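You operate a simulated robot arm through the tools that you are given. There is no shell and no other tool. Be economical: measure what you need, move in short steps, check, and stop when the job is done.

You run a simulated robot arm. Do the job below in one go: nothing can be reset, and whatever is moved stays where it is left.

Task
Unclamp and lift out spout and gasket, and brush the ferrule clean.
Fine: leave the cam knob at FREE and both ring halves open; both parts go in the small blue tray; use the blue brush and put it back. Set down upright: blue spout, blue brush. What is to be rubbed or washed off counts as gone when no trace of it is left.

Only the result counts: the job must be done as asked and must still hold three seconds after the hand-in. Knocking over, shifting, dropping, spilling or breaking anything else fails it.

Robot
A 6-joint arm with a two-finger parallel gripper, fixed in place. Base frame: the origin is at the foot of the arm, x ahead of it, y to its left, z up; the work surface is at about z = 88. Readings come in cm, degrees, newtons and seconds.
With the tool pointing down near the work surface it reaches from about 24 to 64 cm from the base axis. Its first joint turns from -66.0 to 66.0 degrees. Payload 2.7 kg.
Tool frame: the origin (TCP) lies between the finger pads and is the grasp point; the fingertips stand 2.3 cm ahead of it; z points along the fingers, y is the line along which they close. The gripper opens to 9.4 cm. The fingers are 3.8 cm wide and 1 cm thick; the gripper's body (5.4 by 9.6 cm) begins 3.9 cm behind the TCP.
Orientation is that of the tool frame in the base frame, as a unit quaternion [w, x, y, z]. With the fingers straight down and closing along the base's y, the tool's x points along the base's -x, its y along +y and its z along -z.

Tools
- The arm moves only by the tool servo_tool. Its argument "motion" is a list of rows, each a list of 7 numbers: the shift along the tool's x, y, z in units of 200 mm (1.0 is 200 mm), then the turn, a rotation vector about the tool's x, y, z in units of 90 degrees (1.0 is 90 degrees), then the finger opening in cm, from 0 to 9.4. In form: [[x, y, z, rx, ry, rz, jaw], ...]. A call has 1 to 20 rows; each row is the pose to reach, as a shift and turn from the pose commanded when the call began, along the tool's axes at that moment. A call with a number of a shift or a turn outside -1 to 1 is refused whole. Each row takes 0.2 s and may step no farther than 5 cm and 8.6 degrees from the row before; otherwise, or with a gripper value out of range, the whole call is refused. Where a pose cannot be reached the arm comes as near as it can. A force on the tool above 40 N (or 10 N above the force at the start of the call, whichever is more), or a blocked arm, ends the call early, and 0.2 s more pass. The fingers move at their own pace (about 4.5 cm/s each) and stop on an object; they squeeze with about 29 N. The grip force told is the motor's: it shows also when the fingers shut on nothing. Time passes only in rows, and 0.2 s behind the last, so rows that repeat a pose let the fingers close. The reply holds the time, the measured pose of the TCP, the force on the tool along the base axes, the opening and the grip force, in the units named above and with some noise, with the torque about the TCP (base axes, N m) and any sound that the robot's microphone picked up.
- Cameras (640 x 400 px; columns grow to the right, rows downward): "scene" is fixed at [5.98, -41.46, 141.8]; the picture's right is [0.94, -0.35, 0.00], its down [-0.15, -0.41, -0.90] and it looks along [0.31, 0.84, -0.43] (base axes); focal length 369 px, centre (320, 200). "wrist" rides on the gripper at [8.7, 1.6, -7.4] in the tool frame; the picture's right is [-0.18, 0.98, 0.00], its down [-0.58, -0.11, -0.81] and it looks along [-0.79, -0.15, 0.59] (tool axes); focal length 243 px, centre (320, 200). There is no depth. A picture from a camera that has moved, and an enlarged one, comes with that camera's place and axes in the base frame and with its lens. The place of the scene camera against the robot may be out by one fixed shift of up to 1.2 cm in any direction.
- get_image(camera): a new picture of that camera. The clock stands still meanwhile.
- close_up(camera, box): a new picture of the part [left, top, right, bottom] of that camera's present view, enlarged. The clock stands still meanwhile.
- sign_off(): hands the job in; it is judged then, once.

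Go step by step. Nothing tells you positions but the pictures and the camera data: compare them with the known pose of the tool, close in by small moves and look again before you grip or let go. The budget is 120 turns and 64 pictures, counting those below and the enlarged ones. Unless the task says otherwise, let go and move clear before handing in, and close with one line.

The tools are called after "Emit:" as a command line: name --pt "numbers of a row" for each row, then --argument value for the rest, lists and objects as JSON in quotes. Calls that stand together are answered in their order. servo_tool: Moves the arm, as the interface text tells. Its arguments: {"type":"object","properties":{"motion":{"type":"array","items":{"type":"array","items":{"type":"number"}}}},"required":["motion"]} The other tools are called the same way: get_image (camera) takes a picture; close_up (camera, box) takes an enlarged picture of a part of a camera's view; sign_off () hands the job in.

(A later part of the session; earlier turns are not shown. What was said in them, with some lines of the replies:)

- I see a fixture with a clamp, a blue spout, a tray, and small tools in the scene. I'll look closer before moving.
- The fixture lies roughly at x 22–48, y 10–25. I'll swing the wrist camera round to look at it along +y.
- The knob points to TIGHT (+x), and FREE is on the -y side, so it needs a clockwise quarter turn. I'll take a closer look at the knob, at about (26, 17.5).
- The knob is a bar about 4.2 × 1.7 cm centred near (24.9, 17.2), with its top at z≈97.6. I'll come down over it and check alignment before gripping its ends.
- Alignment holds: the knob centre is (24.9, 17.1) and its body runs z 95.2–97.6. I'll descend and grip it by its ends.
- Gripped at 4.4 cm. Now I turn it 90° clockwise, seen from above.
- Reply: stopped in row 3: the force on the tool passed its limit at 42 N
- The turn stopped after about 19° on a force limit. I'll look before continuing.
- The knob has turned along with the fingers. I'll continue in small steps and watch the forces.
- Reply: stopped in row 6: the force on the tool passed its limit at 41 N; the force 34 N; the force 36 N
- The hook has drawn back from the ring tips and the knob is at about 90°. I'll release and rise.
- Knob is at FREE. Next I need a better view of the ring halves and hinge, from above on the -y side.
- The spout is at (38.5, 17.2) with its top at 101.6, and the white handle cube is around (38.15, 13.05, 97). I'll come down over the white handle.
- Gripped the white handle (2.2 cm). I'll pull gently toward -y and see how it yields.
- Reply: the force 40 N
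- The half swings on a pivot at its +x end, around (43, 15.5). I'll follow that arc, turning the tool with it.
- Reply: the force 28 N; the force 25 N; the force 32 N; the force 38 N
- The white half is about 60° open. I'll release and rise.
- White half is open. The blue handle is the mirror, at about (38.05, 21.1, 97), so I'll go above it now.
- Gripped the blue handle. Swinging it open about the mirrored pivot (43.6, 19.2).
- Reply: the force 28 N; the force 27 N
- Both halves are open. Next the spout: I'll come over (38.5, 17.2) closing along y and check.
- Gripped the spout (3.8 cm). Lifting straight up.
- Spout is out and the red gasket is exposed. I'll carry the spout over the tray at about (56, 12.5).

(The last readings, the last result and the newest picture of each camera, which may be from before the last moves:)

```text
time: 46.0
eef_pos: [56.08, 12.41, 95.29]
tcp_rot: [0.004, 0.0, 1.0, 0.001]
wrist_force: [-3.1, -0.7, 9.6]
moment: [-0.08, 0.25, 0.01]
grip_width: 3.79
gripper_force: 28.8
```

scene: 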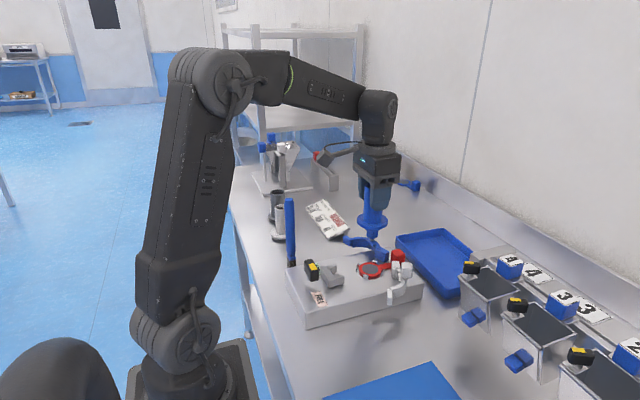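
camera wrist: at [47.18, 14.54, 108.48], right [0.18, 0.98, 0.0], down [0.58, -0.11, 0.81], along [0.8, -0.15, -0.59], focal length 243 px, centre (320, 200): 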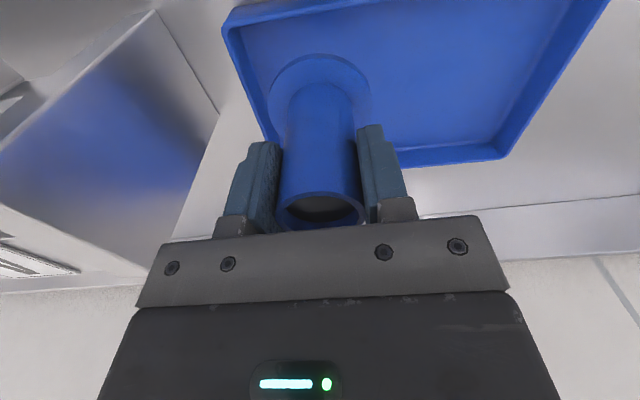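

Contact with the tray floor; releasing and rising.

Emit:
servo_tool --pt "0 0 0.04 0 0 0 4.5" --pt "0 0 0.04 0 0 0 5.5" --pt "0 0 0.04 0 0 0 6" --pt "0 0 -0.1 0 0 0 6" --pt "0 0 -0.3 0 0 0 6" --pt "0 0 -0.5 0 0 0 6" --pt "0 0 -0.7 0 0 0 6"

Emit:
get_image --camera "wrist"

Emit:
close_up --camera "scene" --box '[330, 180, 490, 310]'

```text
time: 47.6
eef_pos: [55.92, 12.03, 108.95]
tcp_rot: [0.003, 0.0, 1.0, 0.001]
wrist_force: [-0.2, -0.1, 0.3]
moment: [0.02, -0.01, -0.01]
grip_width: 5.97
gripper_force: 0.1
```

```text
28 pictures are left
camera wrist: at [47.2, 13.85, 116.41], right [0.18, 0.98, 0.0], down [0.58, -0.11, 0.81], along [0.8, -0.15, -0.59], focal length 243 px, centre (320, 200)
```

wrist: 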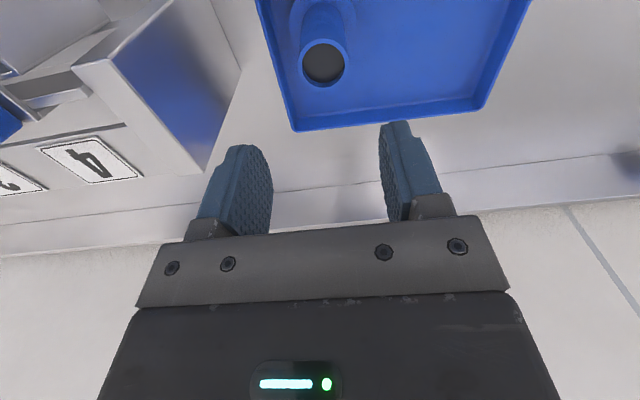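

```text
3.08 times, centred on (410, 245) of scene
camera zoom: at [5.98, -41.46, 141.8], right [0.94, -0.35, 0.0], down [-0.15, -0.41, -0.9], along [0.31, 0.84, -0.43], focal length 1136 px, centre (43, 62)
```

zoom: 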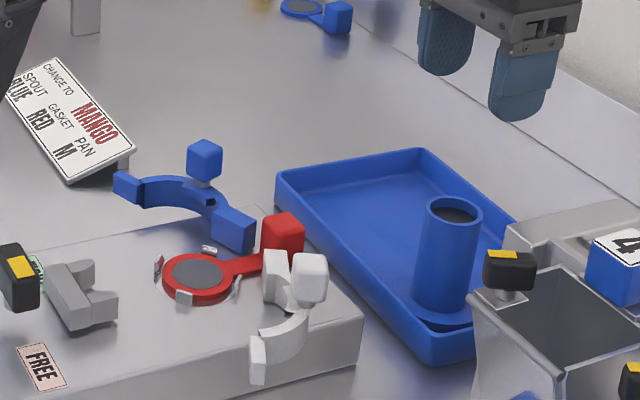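

Spout stands upright in the tray. Now I look at the red gasket's tab, around (45.5, 17.2, 94–96).

Emit:
servo_tool --pt "0.13 0.065 0 0 0 0 6" --pt "0.26 0.13 0 0 0 0 6" --pt "0.39 0.2 0.05 0 0 0 6" --pt "0.52 0.26 0.12 0 0 0 6" --pt "0.52 0.26 0.12 0 0 0 6"

Emit:
close_up --camera "wrist" --box '[200, 0, 440, 200]'

```text
time: 48.9
eef_pos: [45.62, 17.47, 106.56]
tcp_rot: [0.004, 0.0, 1.0, 0.0]
wrist_force: [0.2, 0.5, 0.1]
moment: [-0.01, 0.01, 0.01]
grip_width: 6.0
gripper_force: 0.0
```

```text
2.00 times, centred on (320, 100) of wrist
camera zoom: at [36.92, 19.22, 114.13], right [0.18, 0.98, 0.0], down [0.58, -0.11, 0.81], along [0.8, -0.15, -0.59], focal length 485 px, centre (320, 400)
```

zoom: 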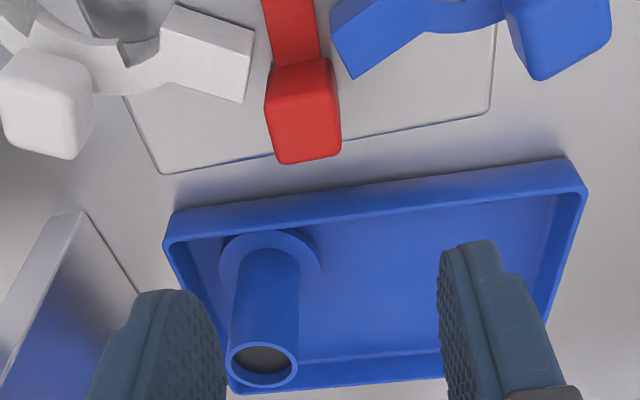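

Emit:
servo_tool --pt "-0.03 -0.0175 0.15 0 0 0 4.8" --pt "-0.03 -0.0175 0.3 0 0 0 4.8" --pt "-0.03 -0.0175 0.38 0 0 0 4.8" --pt "-0.03 -0.0175 0.38 0 0 0 4.8"

Emit:
close_up --camera "wrist" --box '[200, 0, 440, 200]'

```text
time: 49.9
eef_pos: [46.34, 17.25, 98.98]
tcp_rot: [0.004, 0.0, 1.0, 0.0]
wrist_force: [-0.2, 0.0, -0.9]
moment: [0.02, -0.01, 0.01]
grip_width: 4.81
gripper_force: 0.1
```

```text
2.00 times, centred on (320, 100) of wrist
camera zoom: at [37.63, 18.89, 106.54], right [0.18, 0.98, 0.0], down [0.58, -0.11, 0.81], along [0.8, -0.15, -0.59], focal length 485 px, centre (320, 400)
```

zoom: 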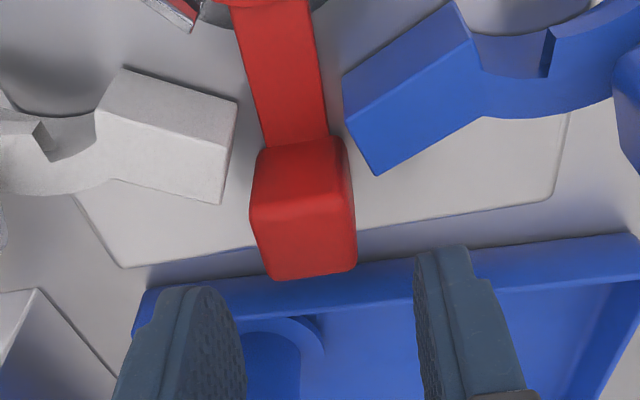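

Emit:
servo_tool --pt "-0.01 0 0.07 0 0 0 4.8" --pt "-0.01 0 0.132 0 0 0 4.8" --pt "-0.01 0 0.132 0 0 0 1.5" --pt "-0.01 0 0.132 0 0 0 1.5" --pt "-0.01 0 0.132 0 0 0 1.5"

```text
time: 51.0
eef_pos: [46.43, 17.09, 96.43]
tcp_rot: [0.003, 0.0, 1.0, 0.0]
wrist_force: [-0.4, 0.2, 0.5]
moment: [0.0, -0.01, 0.03]
grip_width: 2.55
gripper_force: 29.6
```

Gripped the red tab. Lifting slowly.

Emit:
servo_tool --pt "0 0 -0.01 0 0 0 1.5" --pt "0 0 -0.03 0 0 0 1.5" --pt "0 0 -0.06 0 0 0 1.5" --pt "0 0 -0.12 0 0 0 1.5" --pt "0 0 -0.22 0 0 0 1.5" --pt "0 0 -0.35 0 0 0 1.5" --pt "0 0 -0.45 0 0 0 1.5" --pt "0 0 -0.45 0 0 0 1.5"

Emit:
close_up --camera "scene" --box '[300, 160, 500, 310]'

```text
time: 52.9
eef_pos: [46.39, 17.03, 105.5]
tcp_rot: [0.003, 0.0, 1.0, 0.0]
wrist_force: [-0.7, 1.2, 0.0]
moment: [-0.03, -0.03, -0.02]
grip_width: 2.5
gripper_force: 29.3
```

```text
2.67 times, centred on (400, 235) of scene
camera zoom: at [5.98, -41.46, 141.8], right [0.94, -0.35, 0.0], down [-0.15, -0.41, -0.9], along [0.31, 0.84, -0.43], focal length 985 px, centre (107, 107)
```

zoom: 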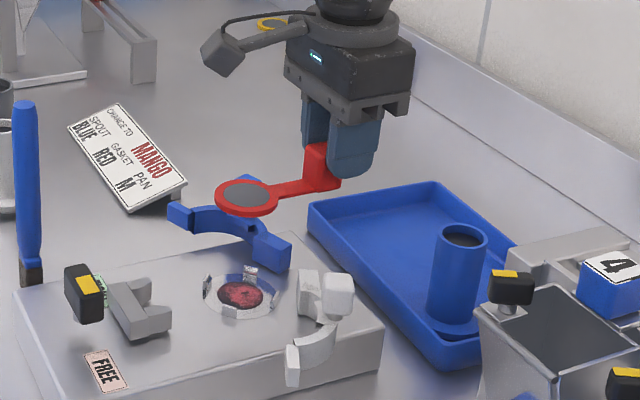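

Gasket is out and the ferrule shows red residue. I'll carry the gasket over the tray, turning it so it fits beside the spout.

Emit:
servo_tool --pt "-0.028 0.025 -0.02 0 0 -0.08 1.5" --pt "-0.056 0.05 -0.04 0 0 -0.16 1.5" --pt "-0.084 0.075 -0.05 0 0 -0.24 1.5" --pt "-0.112 0.1 -0.05 0 0 -0.32 1.5" --pt "-0.14 0.125 -0.05 0 0 -0.4 1.5" --pt "-0.168 0.15 -0.05 0 0 -0.48 1.5" --pt "-0.196 0.175 -0.05 0 0 -0.56 1.5" --pt "-0.224 0.2 -0.05 0 0 -0.64 1.5" --pt "-0.252 0.225 -0.05 0 0 -0.72 1.5" --pt "-0.28 0.25 -0.05 0 0 -0.8 1.5"

```text
time: 55.0
eef_pos: [51.98, 22.27, 106.51]
tcp_rot: [0.004, -0.59, 0.808, -0.002]
wrist_force: [0.3, 0.4, -0.6]
moment: [0.02, -0.01, 0.02]
grip_width: 2.5
gripper_force: 29.3
```

Emit:
servo_tool --pt "-0.022 -0.027 0 0 0 -0.08 1.5" --pt "-0.044 -0.054 0 0 0 -0.16 1.5" --pt "-0.066 -0.082 0 0 0 -0.24 1.5" --pt "-0.088 -0.109 0 0 0 -0.32 1.5" --pt "-0.11 -0.136 0 0 0 -0.4 1.5" --pt "-0.132 -0.163 0 0 0 -0.48 1.5" --pt "-0.154 -0.19 0 0 0 -0.56 1.5" --pt "-0.176 -0.218 0 0 0 -0.641 1.5" --pt "-0.176 -0.218 0.15 0 0 -0.641 1.5" --pt "-0.176 -0.218 0.25 0 0 -0.641 1.5" --pt "-0.176 -0.218 0.25 0 0 -0.641 1.5"

Emit:
get_image --camera "wrist"

Emit:
close_up --camera "scene" --box '[370, 150, 510, 300]'

```text
time: 57.5
eef_pos: [57.19, 24.16, 101.41]
tcp_rot: [-0.001, 0.905, -0.425, 0.003]
wrist_force: [-0.3, -0.8, 0.0]
moment: [0.0, 0.03, -0.01]
grip_width: 2.49
gripper_force: 29.1
out of reach, approached as far as the arm can: row 8
```

```text
23 pictures are left
camera wrist: at [61.39, 16.59, 108.97], right [-0.87, -0.49, -0.01], down [-0.29, 0.52, 0.8], along [-0.39, 0.7, -0.59], focal length 243 px, centre (320, 200)
```

wrist: 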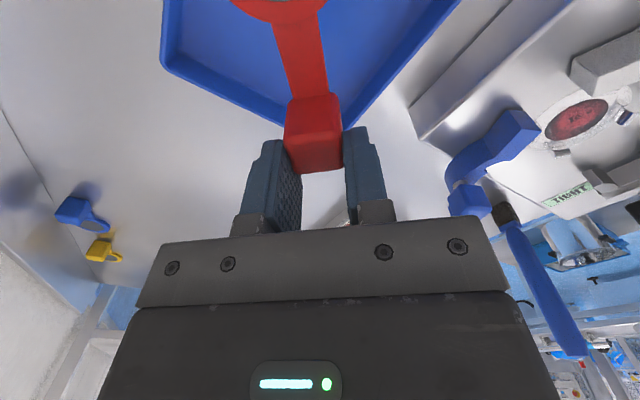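

```text
2.67 times, centred on (440, 225) of scene
camera zoom: at [5.98, -41.46, 141.8], right [0.94, -0.35, 0.0], down [-0.15, -0.41, -0.9], along [0.31, 0.84, -0.43], focal length 985 px, centre (0, 133)
```

zoom: 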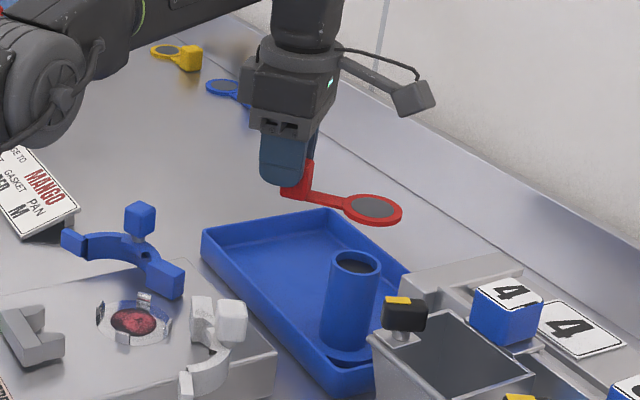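

Emit:
servo_tool --pt "0 0 0.12 0 0 0 1.5" --pt "0 0 0.25 0 0 0 1.5" --pt "0 0 0.35 0 0 0 1.5" --pt "0 0 0.41 0 0 0 1.5" --pt "0 0 0.43 0 0 0 1.5" --pt "0 0 0.44 0 0 0 1.5" --pt "0 0 0.45 0 0 0 1.5" --pt "0 0 0.455 0 0 0 1.5" --pt "0 0 0.455 0 0 0 1.5"

Emit:
close_up --camera "scene" --box '[370, 150, 510, 300]'

```text
time: 59.5
eef_pos: [57.35, 24.14, 92.46]
tcp_rot: [-0.001, 0.905, -0.425, 0.003]
wrist_force: [-0.9, -0.2, -0.2]
moment: [0.02, 0.03, 0.0]
grip_width: 2.55
gripper_force: 29.0
```

```text
2.67 times, centred on (440, 225) of scene
camera zoom: at [5.98, -41.46, 141.8], right [0.94, -0.35, 0.0], down [-0.15, -0.41, -0.9], along [0.31, 0.84, -0.43], focal length 985 px, centre (0, 133)
```

zoom: 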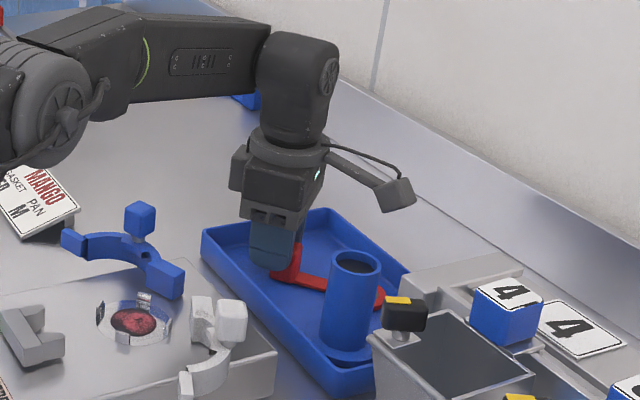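

Nearly on the floor. I'll lower in millimetre steps until contact.

Emit:
servo_tool --pt "0 0 0.007 0 0 0 1.5" --pt "0 0 0.014 0 0 0 1.5" --pt "0 0 0.021 0 0 0 1.5" --pt "0 0 0.028 0 0 0 1.5" --pt "0 0 0.028 0 0 0 1.5"

```text
time: 60.6
eef_pos: [57.35, 24.26, 92.3]
tcp_rot: [-0.006, 0.905, -0.426, 0.006]
wrist_force: [-0.7, -1.8, 27.6]
moment: [-0.3, 0.14, -0.01]
grip_width: 2.53
gripper_force: 28.9
```

Emit:
servo_tool --pt "0 0 -0.015 0 0 0 1.5" --pt "0 0 -0.015 0 0 0 3.8" --pt "0 0 -0.015 0 0 0 3.8" --pt "0 0 -0.015 0 0 0 3.8" --pt "0 0 -0.1 0 0 0 3.8" --pt "0 0 -0.25 0 0 0 3.8" --pt "0 0 -0.45 0 0 0 3.8" --pt "0 0 -0.65 0 0 0 3.8"

Emit:
close_up --camera "scene" --box '[370, 150, 510, 300]'

```text
time: 62.5
eef_pos: [57.34, 23.98, 104.9]
tcp_rot: [-0.001, 0.905, -0.425, 0.001]
wrist_force: [0.0, -0.5, 0.1]
moment: [0.03, -0.01, 0.0]
grip_width: 3.76
gripper_force: 0.1
```

```text
2.67 times, centred on (440, 225) of scene
camera zoom: at [5.98, -41.46, 141.8], right [0.94, -0.35, 0.0], down [-0.15, -0.41, -0.9], along [0.31, 0.84, -0.43], focal length 985 px, centre (0, 133)
```

zoom: 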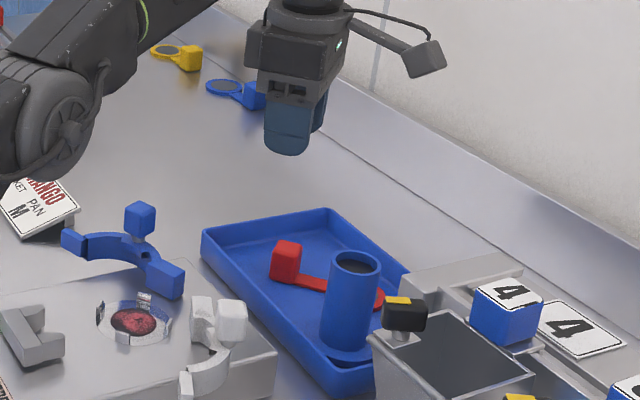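

Both parts are in the tray. Next is the brush: I'll head toward it at about (24.2, 28), raising on the way.

Emit:
servo_tool --pt "-0.08 0.11 -0.1 0 0 0.04 5" --pt "-0.16 0.22 -0.2 0 0 0.08 5" --pt "-0.24 0.33 -0.3 0 0 0.12 5" --pt "-0.33 0.45 -0.4 0 0 0.16 5" --pt "-0.41 0.56 -0.5 0 0 0.2 5" --pt "-0.49 0.67 -0.55 0 0 0.22 5"

```text
time: 63.9
eef_pos: [40.68, 23.0, 115.9]
tcp_rot: [-0.002, 0.818, -0.575, 0.002]
wrist_force: [-0.6, 0.5, 0.2]
moment: [0.01, -0.05, -0.04]
grip_width: 4.98
gripper_force: 0.1
```

Emit:
servo_tool --pt "-0.045 0.155 -0.02 0 0 0.05 5" --pt "-0.09 0.31 -0.04 0 0 0.1 5" --pt "-0.135 0.47 -0.05 0 0 0.15 5" --pt "-0.18 0.62 -0.05 0 0 0.2 5" --pt "-0.227 0.779 -0.05 0 0 0.22 5" --pt "-0.227 0.779 -0.05 0 0 0.22 5"

Emit:
get_image --camera "wrist"

```text
time: 65.2
eef_pos: [24.32, 22.37, 116.78]
tcp_rot: [-0.002, 0.707, -0.707, 0.001]
wrist_force: [-1.3, -0.1, -0.8]
moment: [0.03, 0.01, 0.0]
grip_width: 5.03
gripper_force: 0.0
```

```text
19 pictures are left
camera wrist: at [22.58, 13.8, 124.21], right [-0.98, 0.18, -0.01], down [0.1, 0.58, 0.81], along [0.15, 0.79, -0.59], focal length 243 px, centre (320, 200)
```

wrist: 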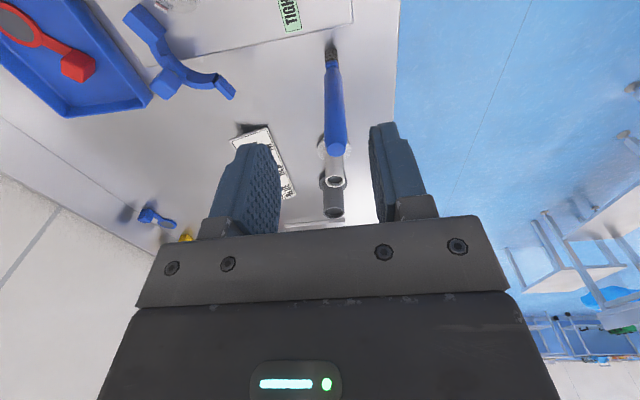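

The brush stands on the table at about (24.0, 27.9), with its top at z≈108.3. I'll come down around the top of its handle.

Emit:
servo_tool --pt "-0.14 0.01 0 0 0 0 5" --pt "-0.275 0.016 0 0 0 0 5" --pt "-0.275 0.016 0.15 0 0 0 5" --pt "-0.275 0.016 0.28 0 0 0 5" --pt "-0.275 0.016 0.28 0 0 0 5"

Emit:
get_image --camera "wrist"

```text
time: 66.5
eef_pos: [23.88, 27.64, 111.02]
tcp_rot: [-0.003, 0.707, -0.707, 0.003]
wrist_force: [0.6, -0.1, -0.1]
moment: [-0.01, -0.01, -0.02]
grip_width: 5.0
gripper_force: 0.1
```

```text
18 pictures are left
camera wrist: at [22.23, 19.03, 118.61], right [-0.98, 0.18, -0.01], down [0.1, 0.58, 0.81], along [0.15, 0.79, -0.59], focal length 243 px, centre (320, 200)
```

wrist: 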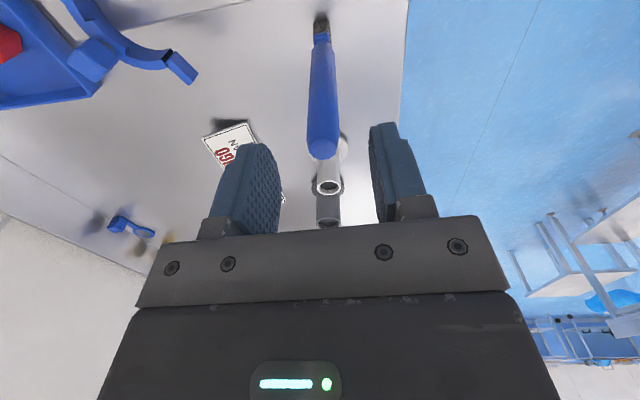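

Emit:
servo_tool --pt "-0.025 -0.004 0.1 0 0 0 5" --pt "-0.025 -0.004 0.2 0 0 0 5" --pt "-0.025 -0.004 0.29 0 0 0 5" --pt "-0.025 -0.004 0.29 0 0 0 5" --pt "-0.025 -0.004 0.29 0 0 0 1" --pt "-0.025 -0.004 0.29 0 0 0 1" --pt "-0.025 -0.004 0.29 0 0 0 1"

Emit:
get_image --camera "wrist"

```text
time: 68.0
eef_pos: [24.37, 28.27, 105.18]
tcp_rot: [-0.003, 0.708, -0.706, 0.002]
wrist_force: [-0.5, 0.5, -0.1]
moment: [0.03, 0.02, 0.0]
grip_width: 2.13
gripper_force: 28.9
```

```text
17 pictures are left
camera wrist: at [22.59, 19.66, 112.78], right [-0.98, 0.18, -0.01], down [0.1, 0.58, 0.81], along [0.15, 0.79, -0.59], focal length 243 px, centre (320, 200)
```

wrist: 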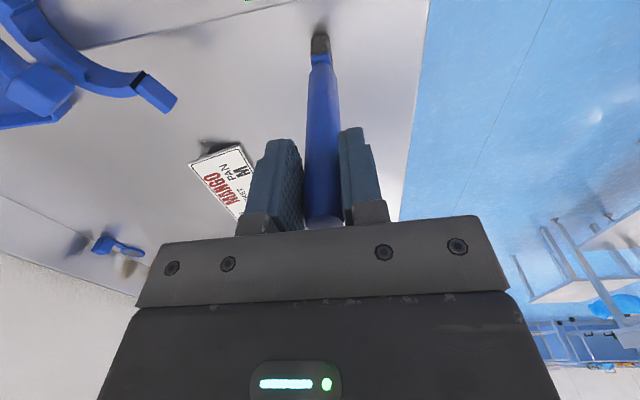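

Brush is gripped. I'll lift it and bring it over the ferrule at (38.4, 17.2).

Emit:
servo_tool --pt "0 0 -0.05 0 0 0 1" --pt "0 0 -0.2 0 0 0 1" --pt "0 0 -0.4 0 0 0 1" --pt "0 0 -0.58 0 0 0 1" --pt "0.08 -0.1 -0.58 0 0 0 1" --pt "0.18 -0.23 -0.58 0 0 0 1" --pt "0.29 -0.37 -0.58 0 0 0 1" --pt "0.4 -0.51 -0.58 0 0 0 1" --pt "0.49 -0.63 -0.58 0 0 0 1" --pt "0.55 -0.708 -0.58 0 0 0 1" --pt "0.55 -0.708 -0.48 0 0 0 1" --pt "0.55 -0.708 -0.4 0 0 0 1" --pt "0.55 -0.708 -0.4 0 0 0 1"

Emit:
close_up --camera "wrist" --box '[220, 0, 420, 130]'

Emit:
close_up --camera "scene" --box '[310, 190, 430, 300]'

```text
time: 70.8
eef_pos: [38.39, 17.28, 113.34]
tcp_rot: [-0.002, 0.708, -0.706, 0.002]
wrist_force: [0.3, -0.3, -0.6]
moment: [-0.03, 0.0, -0.01]
grip_width: 2.12
gripper_force: 29.1
```

```text
3.08 times, centred on (320, 65) of wrist
camera zoom: at [36.67, 8.69, 120.87], right [-0.98, 0.18, -0.01], down [0.1, 0.58, 0.81], along [0.15, 0.79, -0.59], focal length 746 px, centre (320, 615)
```

zoom: 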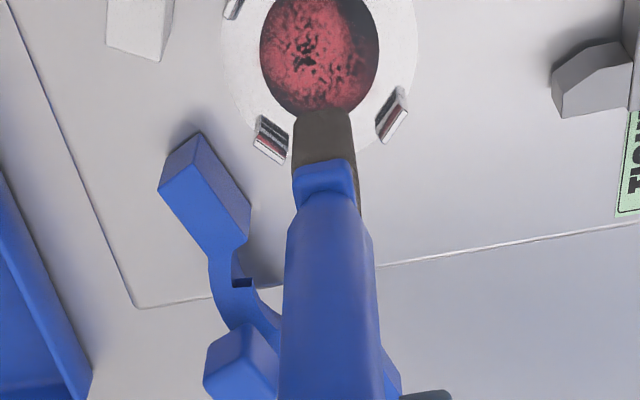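

```text
3.64 times, centred on (370, 245) of scene
camera zoom: at [5.98, -41.46, 141.8], right [0.94, -0.35, 0.0], down [-0.15, -0.41, -0.9], along [0.31, 0.84, -0.43], focal length 1343 px, centre (138, 36)
```

zoom: 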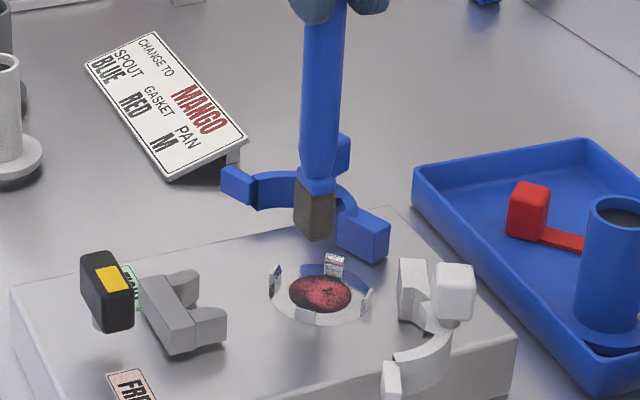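

The tip hangs right over the stained disc, which has radius ≈1.85 and centre (38.45, 17.1). I'll lower to light contact.

Emit:
servo_tool --pt "0.005 0 0.07 0 0 0 1" --pt "0.005 0 0.13 0 0 0 1" --pt "0.005 0 0.145 0 0 0 1" --pt "0.005 0 0.155 0 0 0 1" --pt "0.005 0 0.155 0 0 0 1"

```text
time: 72.0
eef_pos: [38.37, 17.06, 110.24]
tcp_rot: [-0.002, 0.708, -0.706, 0.002]
wrist_force: [-1.3, -0.5, -0.8]
moment: [-0.01, 0.01, -0.01]
grip_width: 2.15
gripper_force: 29.0
```

Emit:
servo_tool --pt "0 0 0.007 0 0 0 1" --pt "0 0 0.014 0 0 0 1" --pt "0 0 0.021 0 0 0 1" --pt "0 0 0.028 0 0 0 1" --pt "0 0 0.028 0 0 0 1"

Emit:
close_up --camera "scene" --box '[320, 220, 410, 300]'

```text
time: 73.2
eef_pos: [38.37, 17.04, 109.54]
tcp_rot: [-0.002, 0.708, -0.707, 0.002]
wrist_force: [-0.2, 1.0, 3.0]
moment: [0.18, 0.14, 0.01]
grip_width: 2.16
gripper_force: 28.9
```

```text
5.00 times, centred on (365, 260) of scene
camera zoom: at [5.97, -41.46, 141.8], right [0.94, -0.35, 0.0], down [-0.15, -0.41, -0.9], along [0.31, 0.84, -0.43], focal length 1847 px, centre (95, -100)
```

zoom: 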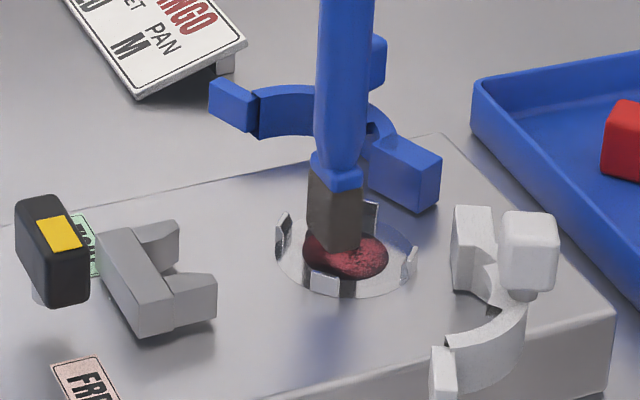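

Light contact. I'll scrub across the disc, keeping within the clips.

Emit:
servo_tool --pt "0 0.02 0.005 0 0 0 1" --pt "0 0.04 0.006 0 0 0 1" --pt "0 0 0.006 0 0 0 1" --pt "0 -0.04 0.006 0 0 0 1" --pt "0.02 -0.04 0.006 0 0 0 1" --pt "0.02 0 0.006 0 0 0 1" --pt "0.02 0.04 0.006 0 0 0 1" --pt "0.04 0.03 0.006 0 0 0 1" --pt "0.04 0 0.006 0 0 0 1" --pt "0.04 -0.03 0.006 0 0 0 1" --pt "0.055 -0.015 0.006 0 0 0 1" --pt "0.055 0.015 0.006 0 0 0 1" --pt "0.03 0.03 0.006 0 0 0 1" --pt "0 0.04 0.006 0 0 0 1" --pt "-0.02 0.03 0.006 0 0 0 1" --pt "-0.02 0 0.006 0 0 0 1" --pt "-0.02 -0.03 0.006 0 0 0 1" --pt "-0.03 0 0.006 0 0 0 1" --pt "0 0 0 0 0 0 1" --pt "0 0 -0.15 0 0 0 1"

Emit:
close_up --camera "wrist" --box '[240, 0, 400, 100]'

Emit:
close_up --camera "scene" --box '[330, 230, 410, 300]'

```text
time: 77.5
eef_pos: [38.54, 17.02, 112.63]
tcp_rot: [-0.003, 0.708, -0.706, 0.002]
wrist_force: [-0.1, 0.6, 0.0]
moment: [0.0, 0.0, -0.01]
grip_width: 2.12
gripper_force: 28.5
```

```text
4.00 times, centred on (320, 50) of wrist
camera zoom: at [36.77, 8.4, 120.26], right [-0.98, 0.18, -0.01], down [0.1, 0.58, 0.81], along [0.15, 0.79, -0.59], focal length 970 px, centre (320, 800)
```

zoom: 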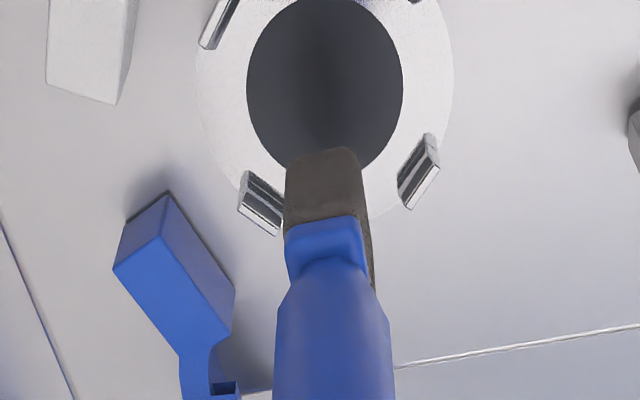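

```text
5.71 times, centred on (370, 265) of scene
camera zoom: at [5.98, -41.46, 141.8], right [0.94, -0.35, 0.0], down [-0.15, -0.41, -0.9], along [0.31, 0.84, -0.43], focal length 2111 px, centre (34, -171)
```

zoom: 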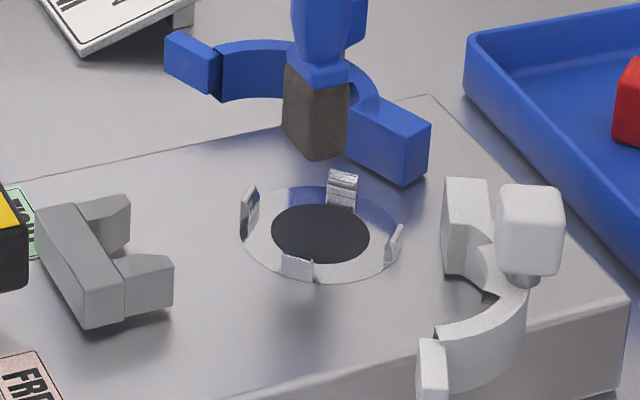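

The disc looks clean. I'll make one more pass to be sure no trace is left, especially at the rim.

Emit:
servo_tool --pt "0 0 0.12 0 0 0 1" --pt "0 0.02 0.156 0 0 0 1" --pt "0 0.042 0.156 0 0 0 1" --pt "0 0 0.156 0 0 0 1" --pt "0 -0.042 0.156 0 0 0 1" --pt "0.022 -0.038 0.156 0 0 0 1" --pt "0.038 -0.032 0.156 0 0 0 1" --pt "0.052 -0.015 0.156 0 0 0 1" --pt "0.055 0.01 0.156 0 0 0 1" --pt "0.04 0.03 0.156 0 0 0 1" --pt "0.022 0.038 0.156 0 0 0 1" --pt "0 0.04 0.156 0 0 0 1" --pt "-0.02 0.03 0.156 0 0 0 1" --pt "-0.035 0.01 0.156 0 0 0 1" --pt "-0.035 -0.01 0.156 0 0 0 1" --pt "-0.02 -0.03 0.156 0 0 0 1" --pt "0 0 0.15 0 0 0 1" --pt "0 0 0 0 0 0 1" --pt "0 0 -0.18 0 0 0 1" --pt "0 0 -0.23 0 0 0 1"

Emit:
close_up --camera "scene" --box '[330, 230, 410, 300]'

```text
time: 81.7
eef_pos: [38.32, 16.95, 117.35]
tcp_rot: [-0.003, 0.708, -0.706, 0.003]
wrist_force: [-0.6, -0.5, -0.8]
moment: [0.02, -0.02, 0.02]
grip_width: 2.15
gripper_force: 28.9
```

```text
5.71 times, centred on (370, 265) of scene
camera zoom: at [5.98, -41.46, 141.8], right [0.94, -0.35, 0.0], down [-0.15, -0.41, -0.9], along [0.31, 0.84, -0.43], focal length 2111 px, centre (34, -171)
```

zoom: 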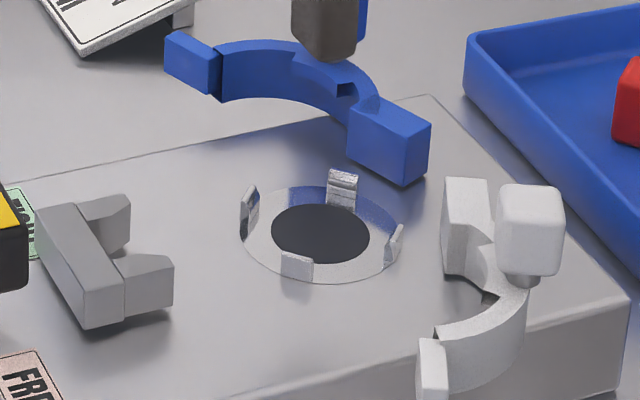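

Ferrule is clean. Carrying the brush back to its place at (24.2, 28.3).

Emit:
servo_tool --pt "-0.06 0.08 0 0 0 0 1" --pt "-0.17 0.22 0 0 0 0 1" --pt "-0.28 0.36 0 0 0 0 1" --pt "-0.39 0.5 0 0 0 0 1" --pt "-0.49 0.63 0 0 0 0 1" --pt "-0.555 0.708 0 0 0 0 1" --pt "-0.555 0.708 0.15 0 0 0 1" --pt "-0.555 0.708 0.35 0 0 0 1" --pt "-0.555 0.708 0.5 0 0 0 1" --pt "-0.555 0.708 0.57 0 0 0 1" --pt "-0.555 0.708 0.585 0 0 0 1" --pt "-0.555 0.708 0.585 0 0 0 1"

Emit:
close_up --camera "scene" --box '[250, 180, 350, 290]'

```text
time: 84.2
eef_pos: [24.16, 28.18, 105.24]
tcp_rot: [-0.002, 0.708, -0.706, 0.003]
wrist_force: [-0.6, 0.0, -0.9]
moment: [-0.02, 0.01, -0.02]
grip_width: 2.13
gripper_force: 29.1
```

```text
3.64 times, centred on (300, 235) of scene
camera zoom: at [5.98, -41.46, 141.8], right [0.94, -0.35, 0.0], down [-0.15, -0.41, -0.9], along [0.31, 0.84, -0.43], focal length 1343 px, centre (393, 73)
```

zoom: 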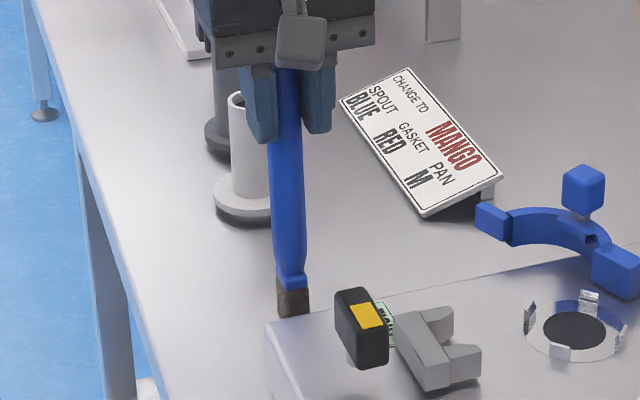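

Emit:
servo_tool --pt "0 0 0.004 0 0 0 1" --pt "0 0 0.008 0 0 0 1" --pt "0 0 0.012 0 0 0 1" --pt "0 0 0.012 0 0 0 1"

```text
time: 85.2
eef_pos: [24.28, 28.06, 105.18]
tcp_rot: [-0.003, 0.708, -0.706, 0.003]
wrist_force: [0.3, -0.4, 0.1]
moment: [-0.03, -0.02, 0.0]
grip_width: 2.13
gripper_force: 29.1
```

Emit:
servo_tool --pt "0 0 0.005 0 0 0 1" --pt "0 0 0.01 0 0 0 1" --pt "0 0 0.01 0 0 0 1"

```text
time: 86.0
eef_pos: [24.16, 28.1, 105.03]
tcp_rot: [-0.003, 0.707, -0.707, 0.002]
wrist_force: [0.5, -0.2, -0.8]
moment: [-0.01, -0.01, -0.01]
grip_width: 2.12
gripper_force: 29.1
```

Emit:
servo_tool --pt "0 0 0.005 0 0 0 1" --pt "0 0 0.01 0 0 0 1" --pt "0 0 0.015 0 0 0 1" --pt "0 0 0.015 0 0 0 1"

```text
time: 87.0
eef_pos: [24.27, 28.18, 104.85]
tcp_rot: [-0.005, 0.708, -0.706, 0.003]
wrist_force: [-1.6, -3.0, 25.7]
moment: [-0.01, 0.34, 0.03]
grip_width: 2.17
gripper_force: 28.8
```

Standing on the table now. I'll relieve the pressure and release.

Emit:
servo_tool --pt "0 0 -0.004 0 0 0 1" --pt "0 0 -0.005 0 0 0 1"

Emit:
servo_tool --pt "0 0 0 0 0 0 2.5" --pt "0 0 0 0 0 0 3" --pt "0 0 0 0 0 0 4" --pt "0 0 0 0 0 0 5" --pt "0 0 0 0 0 0 5" --pt "0 0 -0.15 0 0 0 5" --pt "0 0 -0.3 0 0 0 5" --pt "0 0 -0.5 0 0 0 5" --pt "0.1 0 -0.6 0 0 0 5"

Emit:
get_image --camera "scene"

```text
time: 87.7
eef_pos: [24.3, 27.98, 104.87]
tcp_rot: [-0.004, 0.708, -0.707, 0.002]
wrist_force: [1.1, 3.5, 17.0]
moment: [0.92, -0.02, 0.01]
grip_width: 2.16
gripper_force: 28.8
```

```text
time: 89.7
eef_pos: [24.59, 26.25, 117.02]
tcp_rot: [-0.003, 0.708, -0.706, 0.002]
wrist_force: [-0.1, -0.4, 0.8]
moment: [0.05, 0.03, 0.01]
grip_width: 5.0
gripper_force: 0.0
```

```text
9 pictures are left
```

scene: 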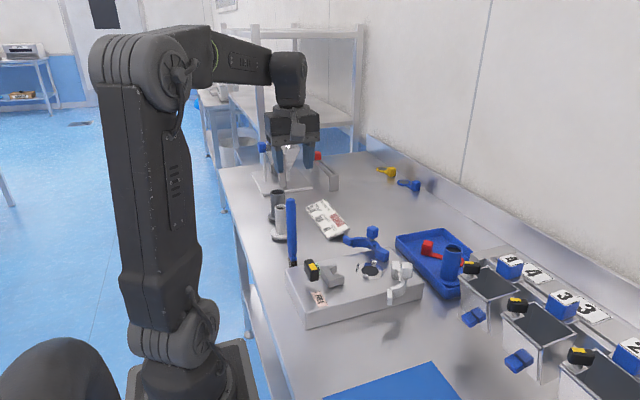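

Emit:
close_up --camera "scene" --box '[270, 190, 430, 330]'

Emit:
close_up --camera "scene" --box '[380, 210, 500, 310]'

```text
2.86 times, centred on (350, 260) of scene
camera zoom: at [5.98, -41.46, 141.8], right [0.94, -0.35, 0.0], down [-0.15, -0.41, -0.9], along [0.31, 0.84, -0.43], focal length 1055 px, centre (234, 29)
```

zoom: 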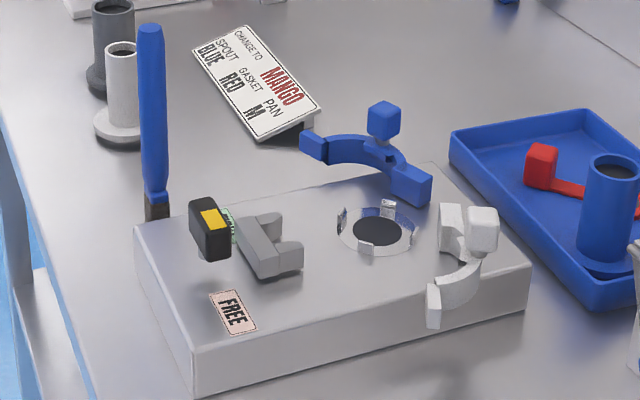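

```text
4.00 times, centred on (440, 260) of scene
camera zoom: at [5.98, -41.46, 141.8], right [0.94, -0.35, 0.0], down [-0.15, -0.41, -0.9], along [0.31, 0.84, -0.43], focal length 1477 px, centre (-160, -40)
```

zoom: 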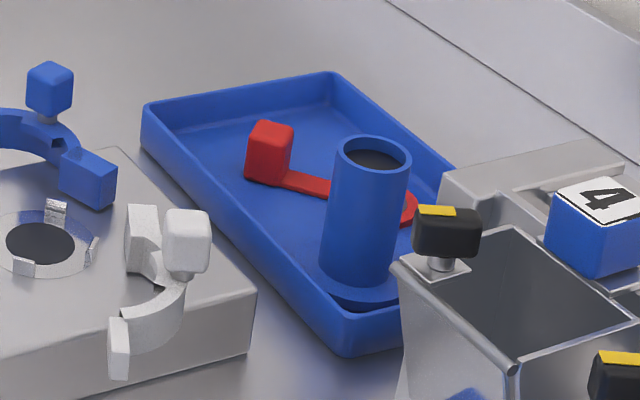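

Everything is where it should be: knob at FREE, both halves open, spout upright and gasket flat in the tray, ferrule clean, and the brush upright within about half a centimetre of its old spot. The gripper is clear, so I'm handing in.

Emit:
sign_off

```text
The job is handed in.
```

The job is handed in: the spout and gasket are unclamped and in the small blue tray, with the spout upright. The ferrule shows no residue in the pictures. The knob is at FREE, both ring halves are open, and the blue brush is back standing upright.
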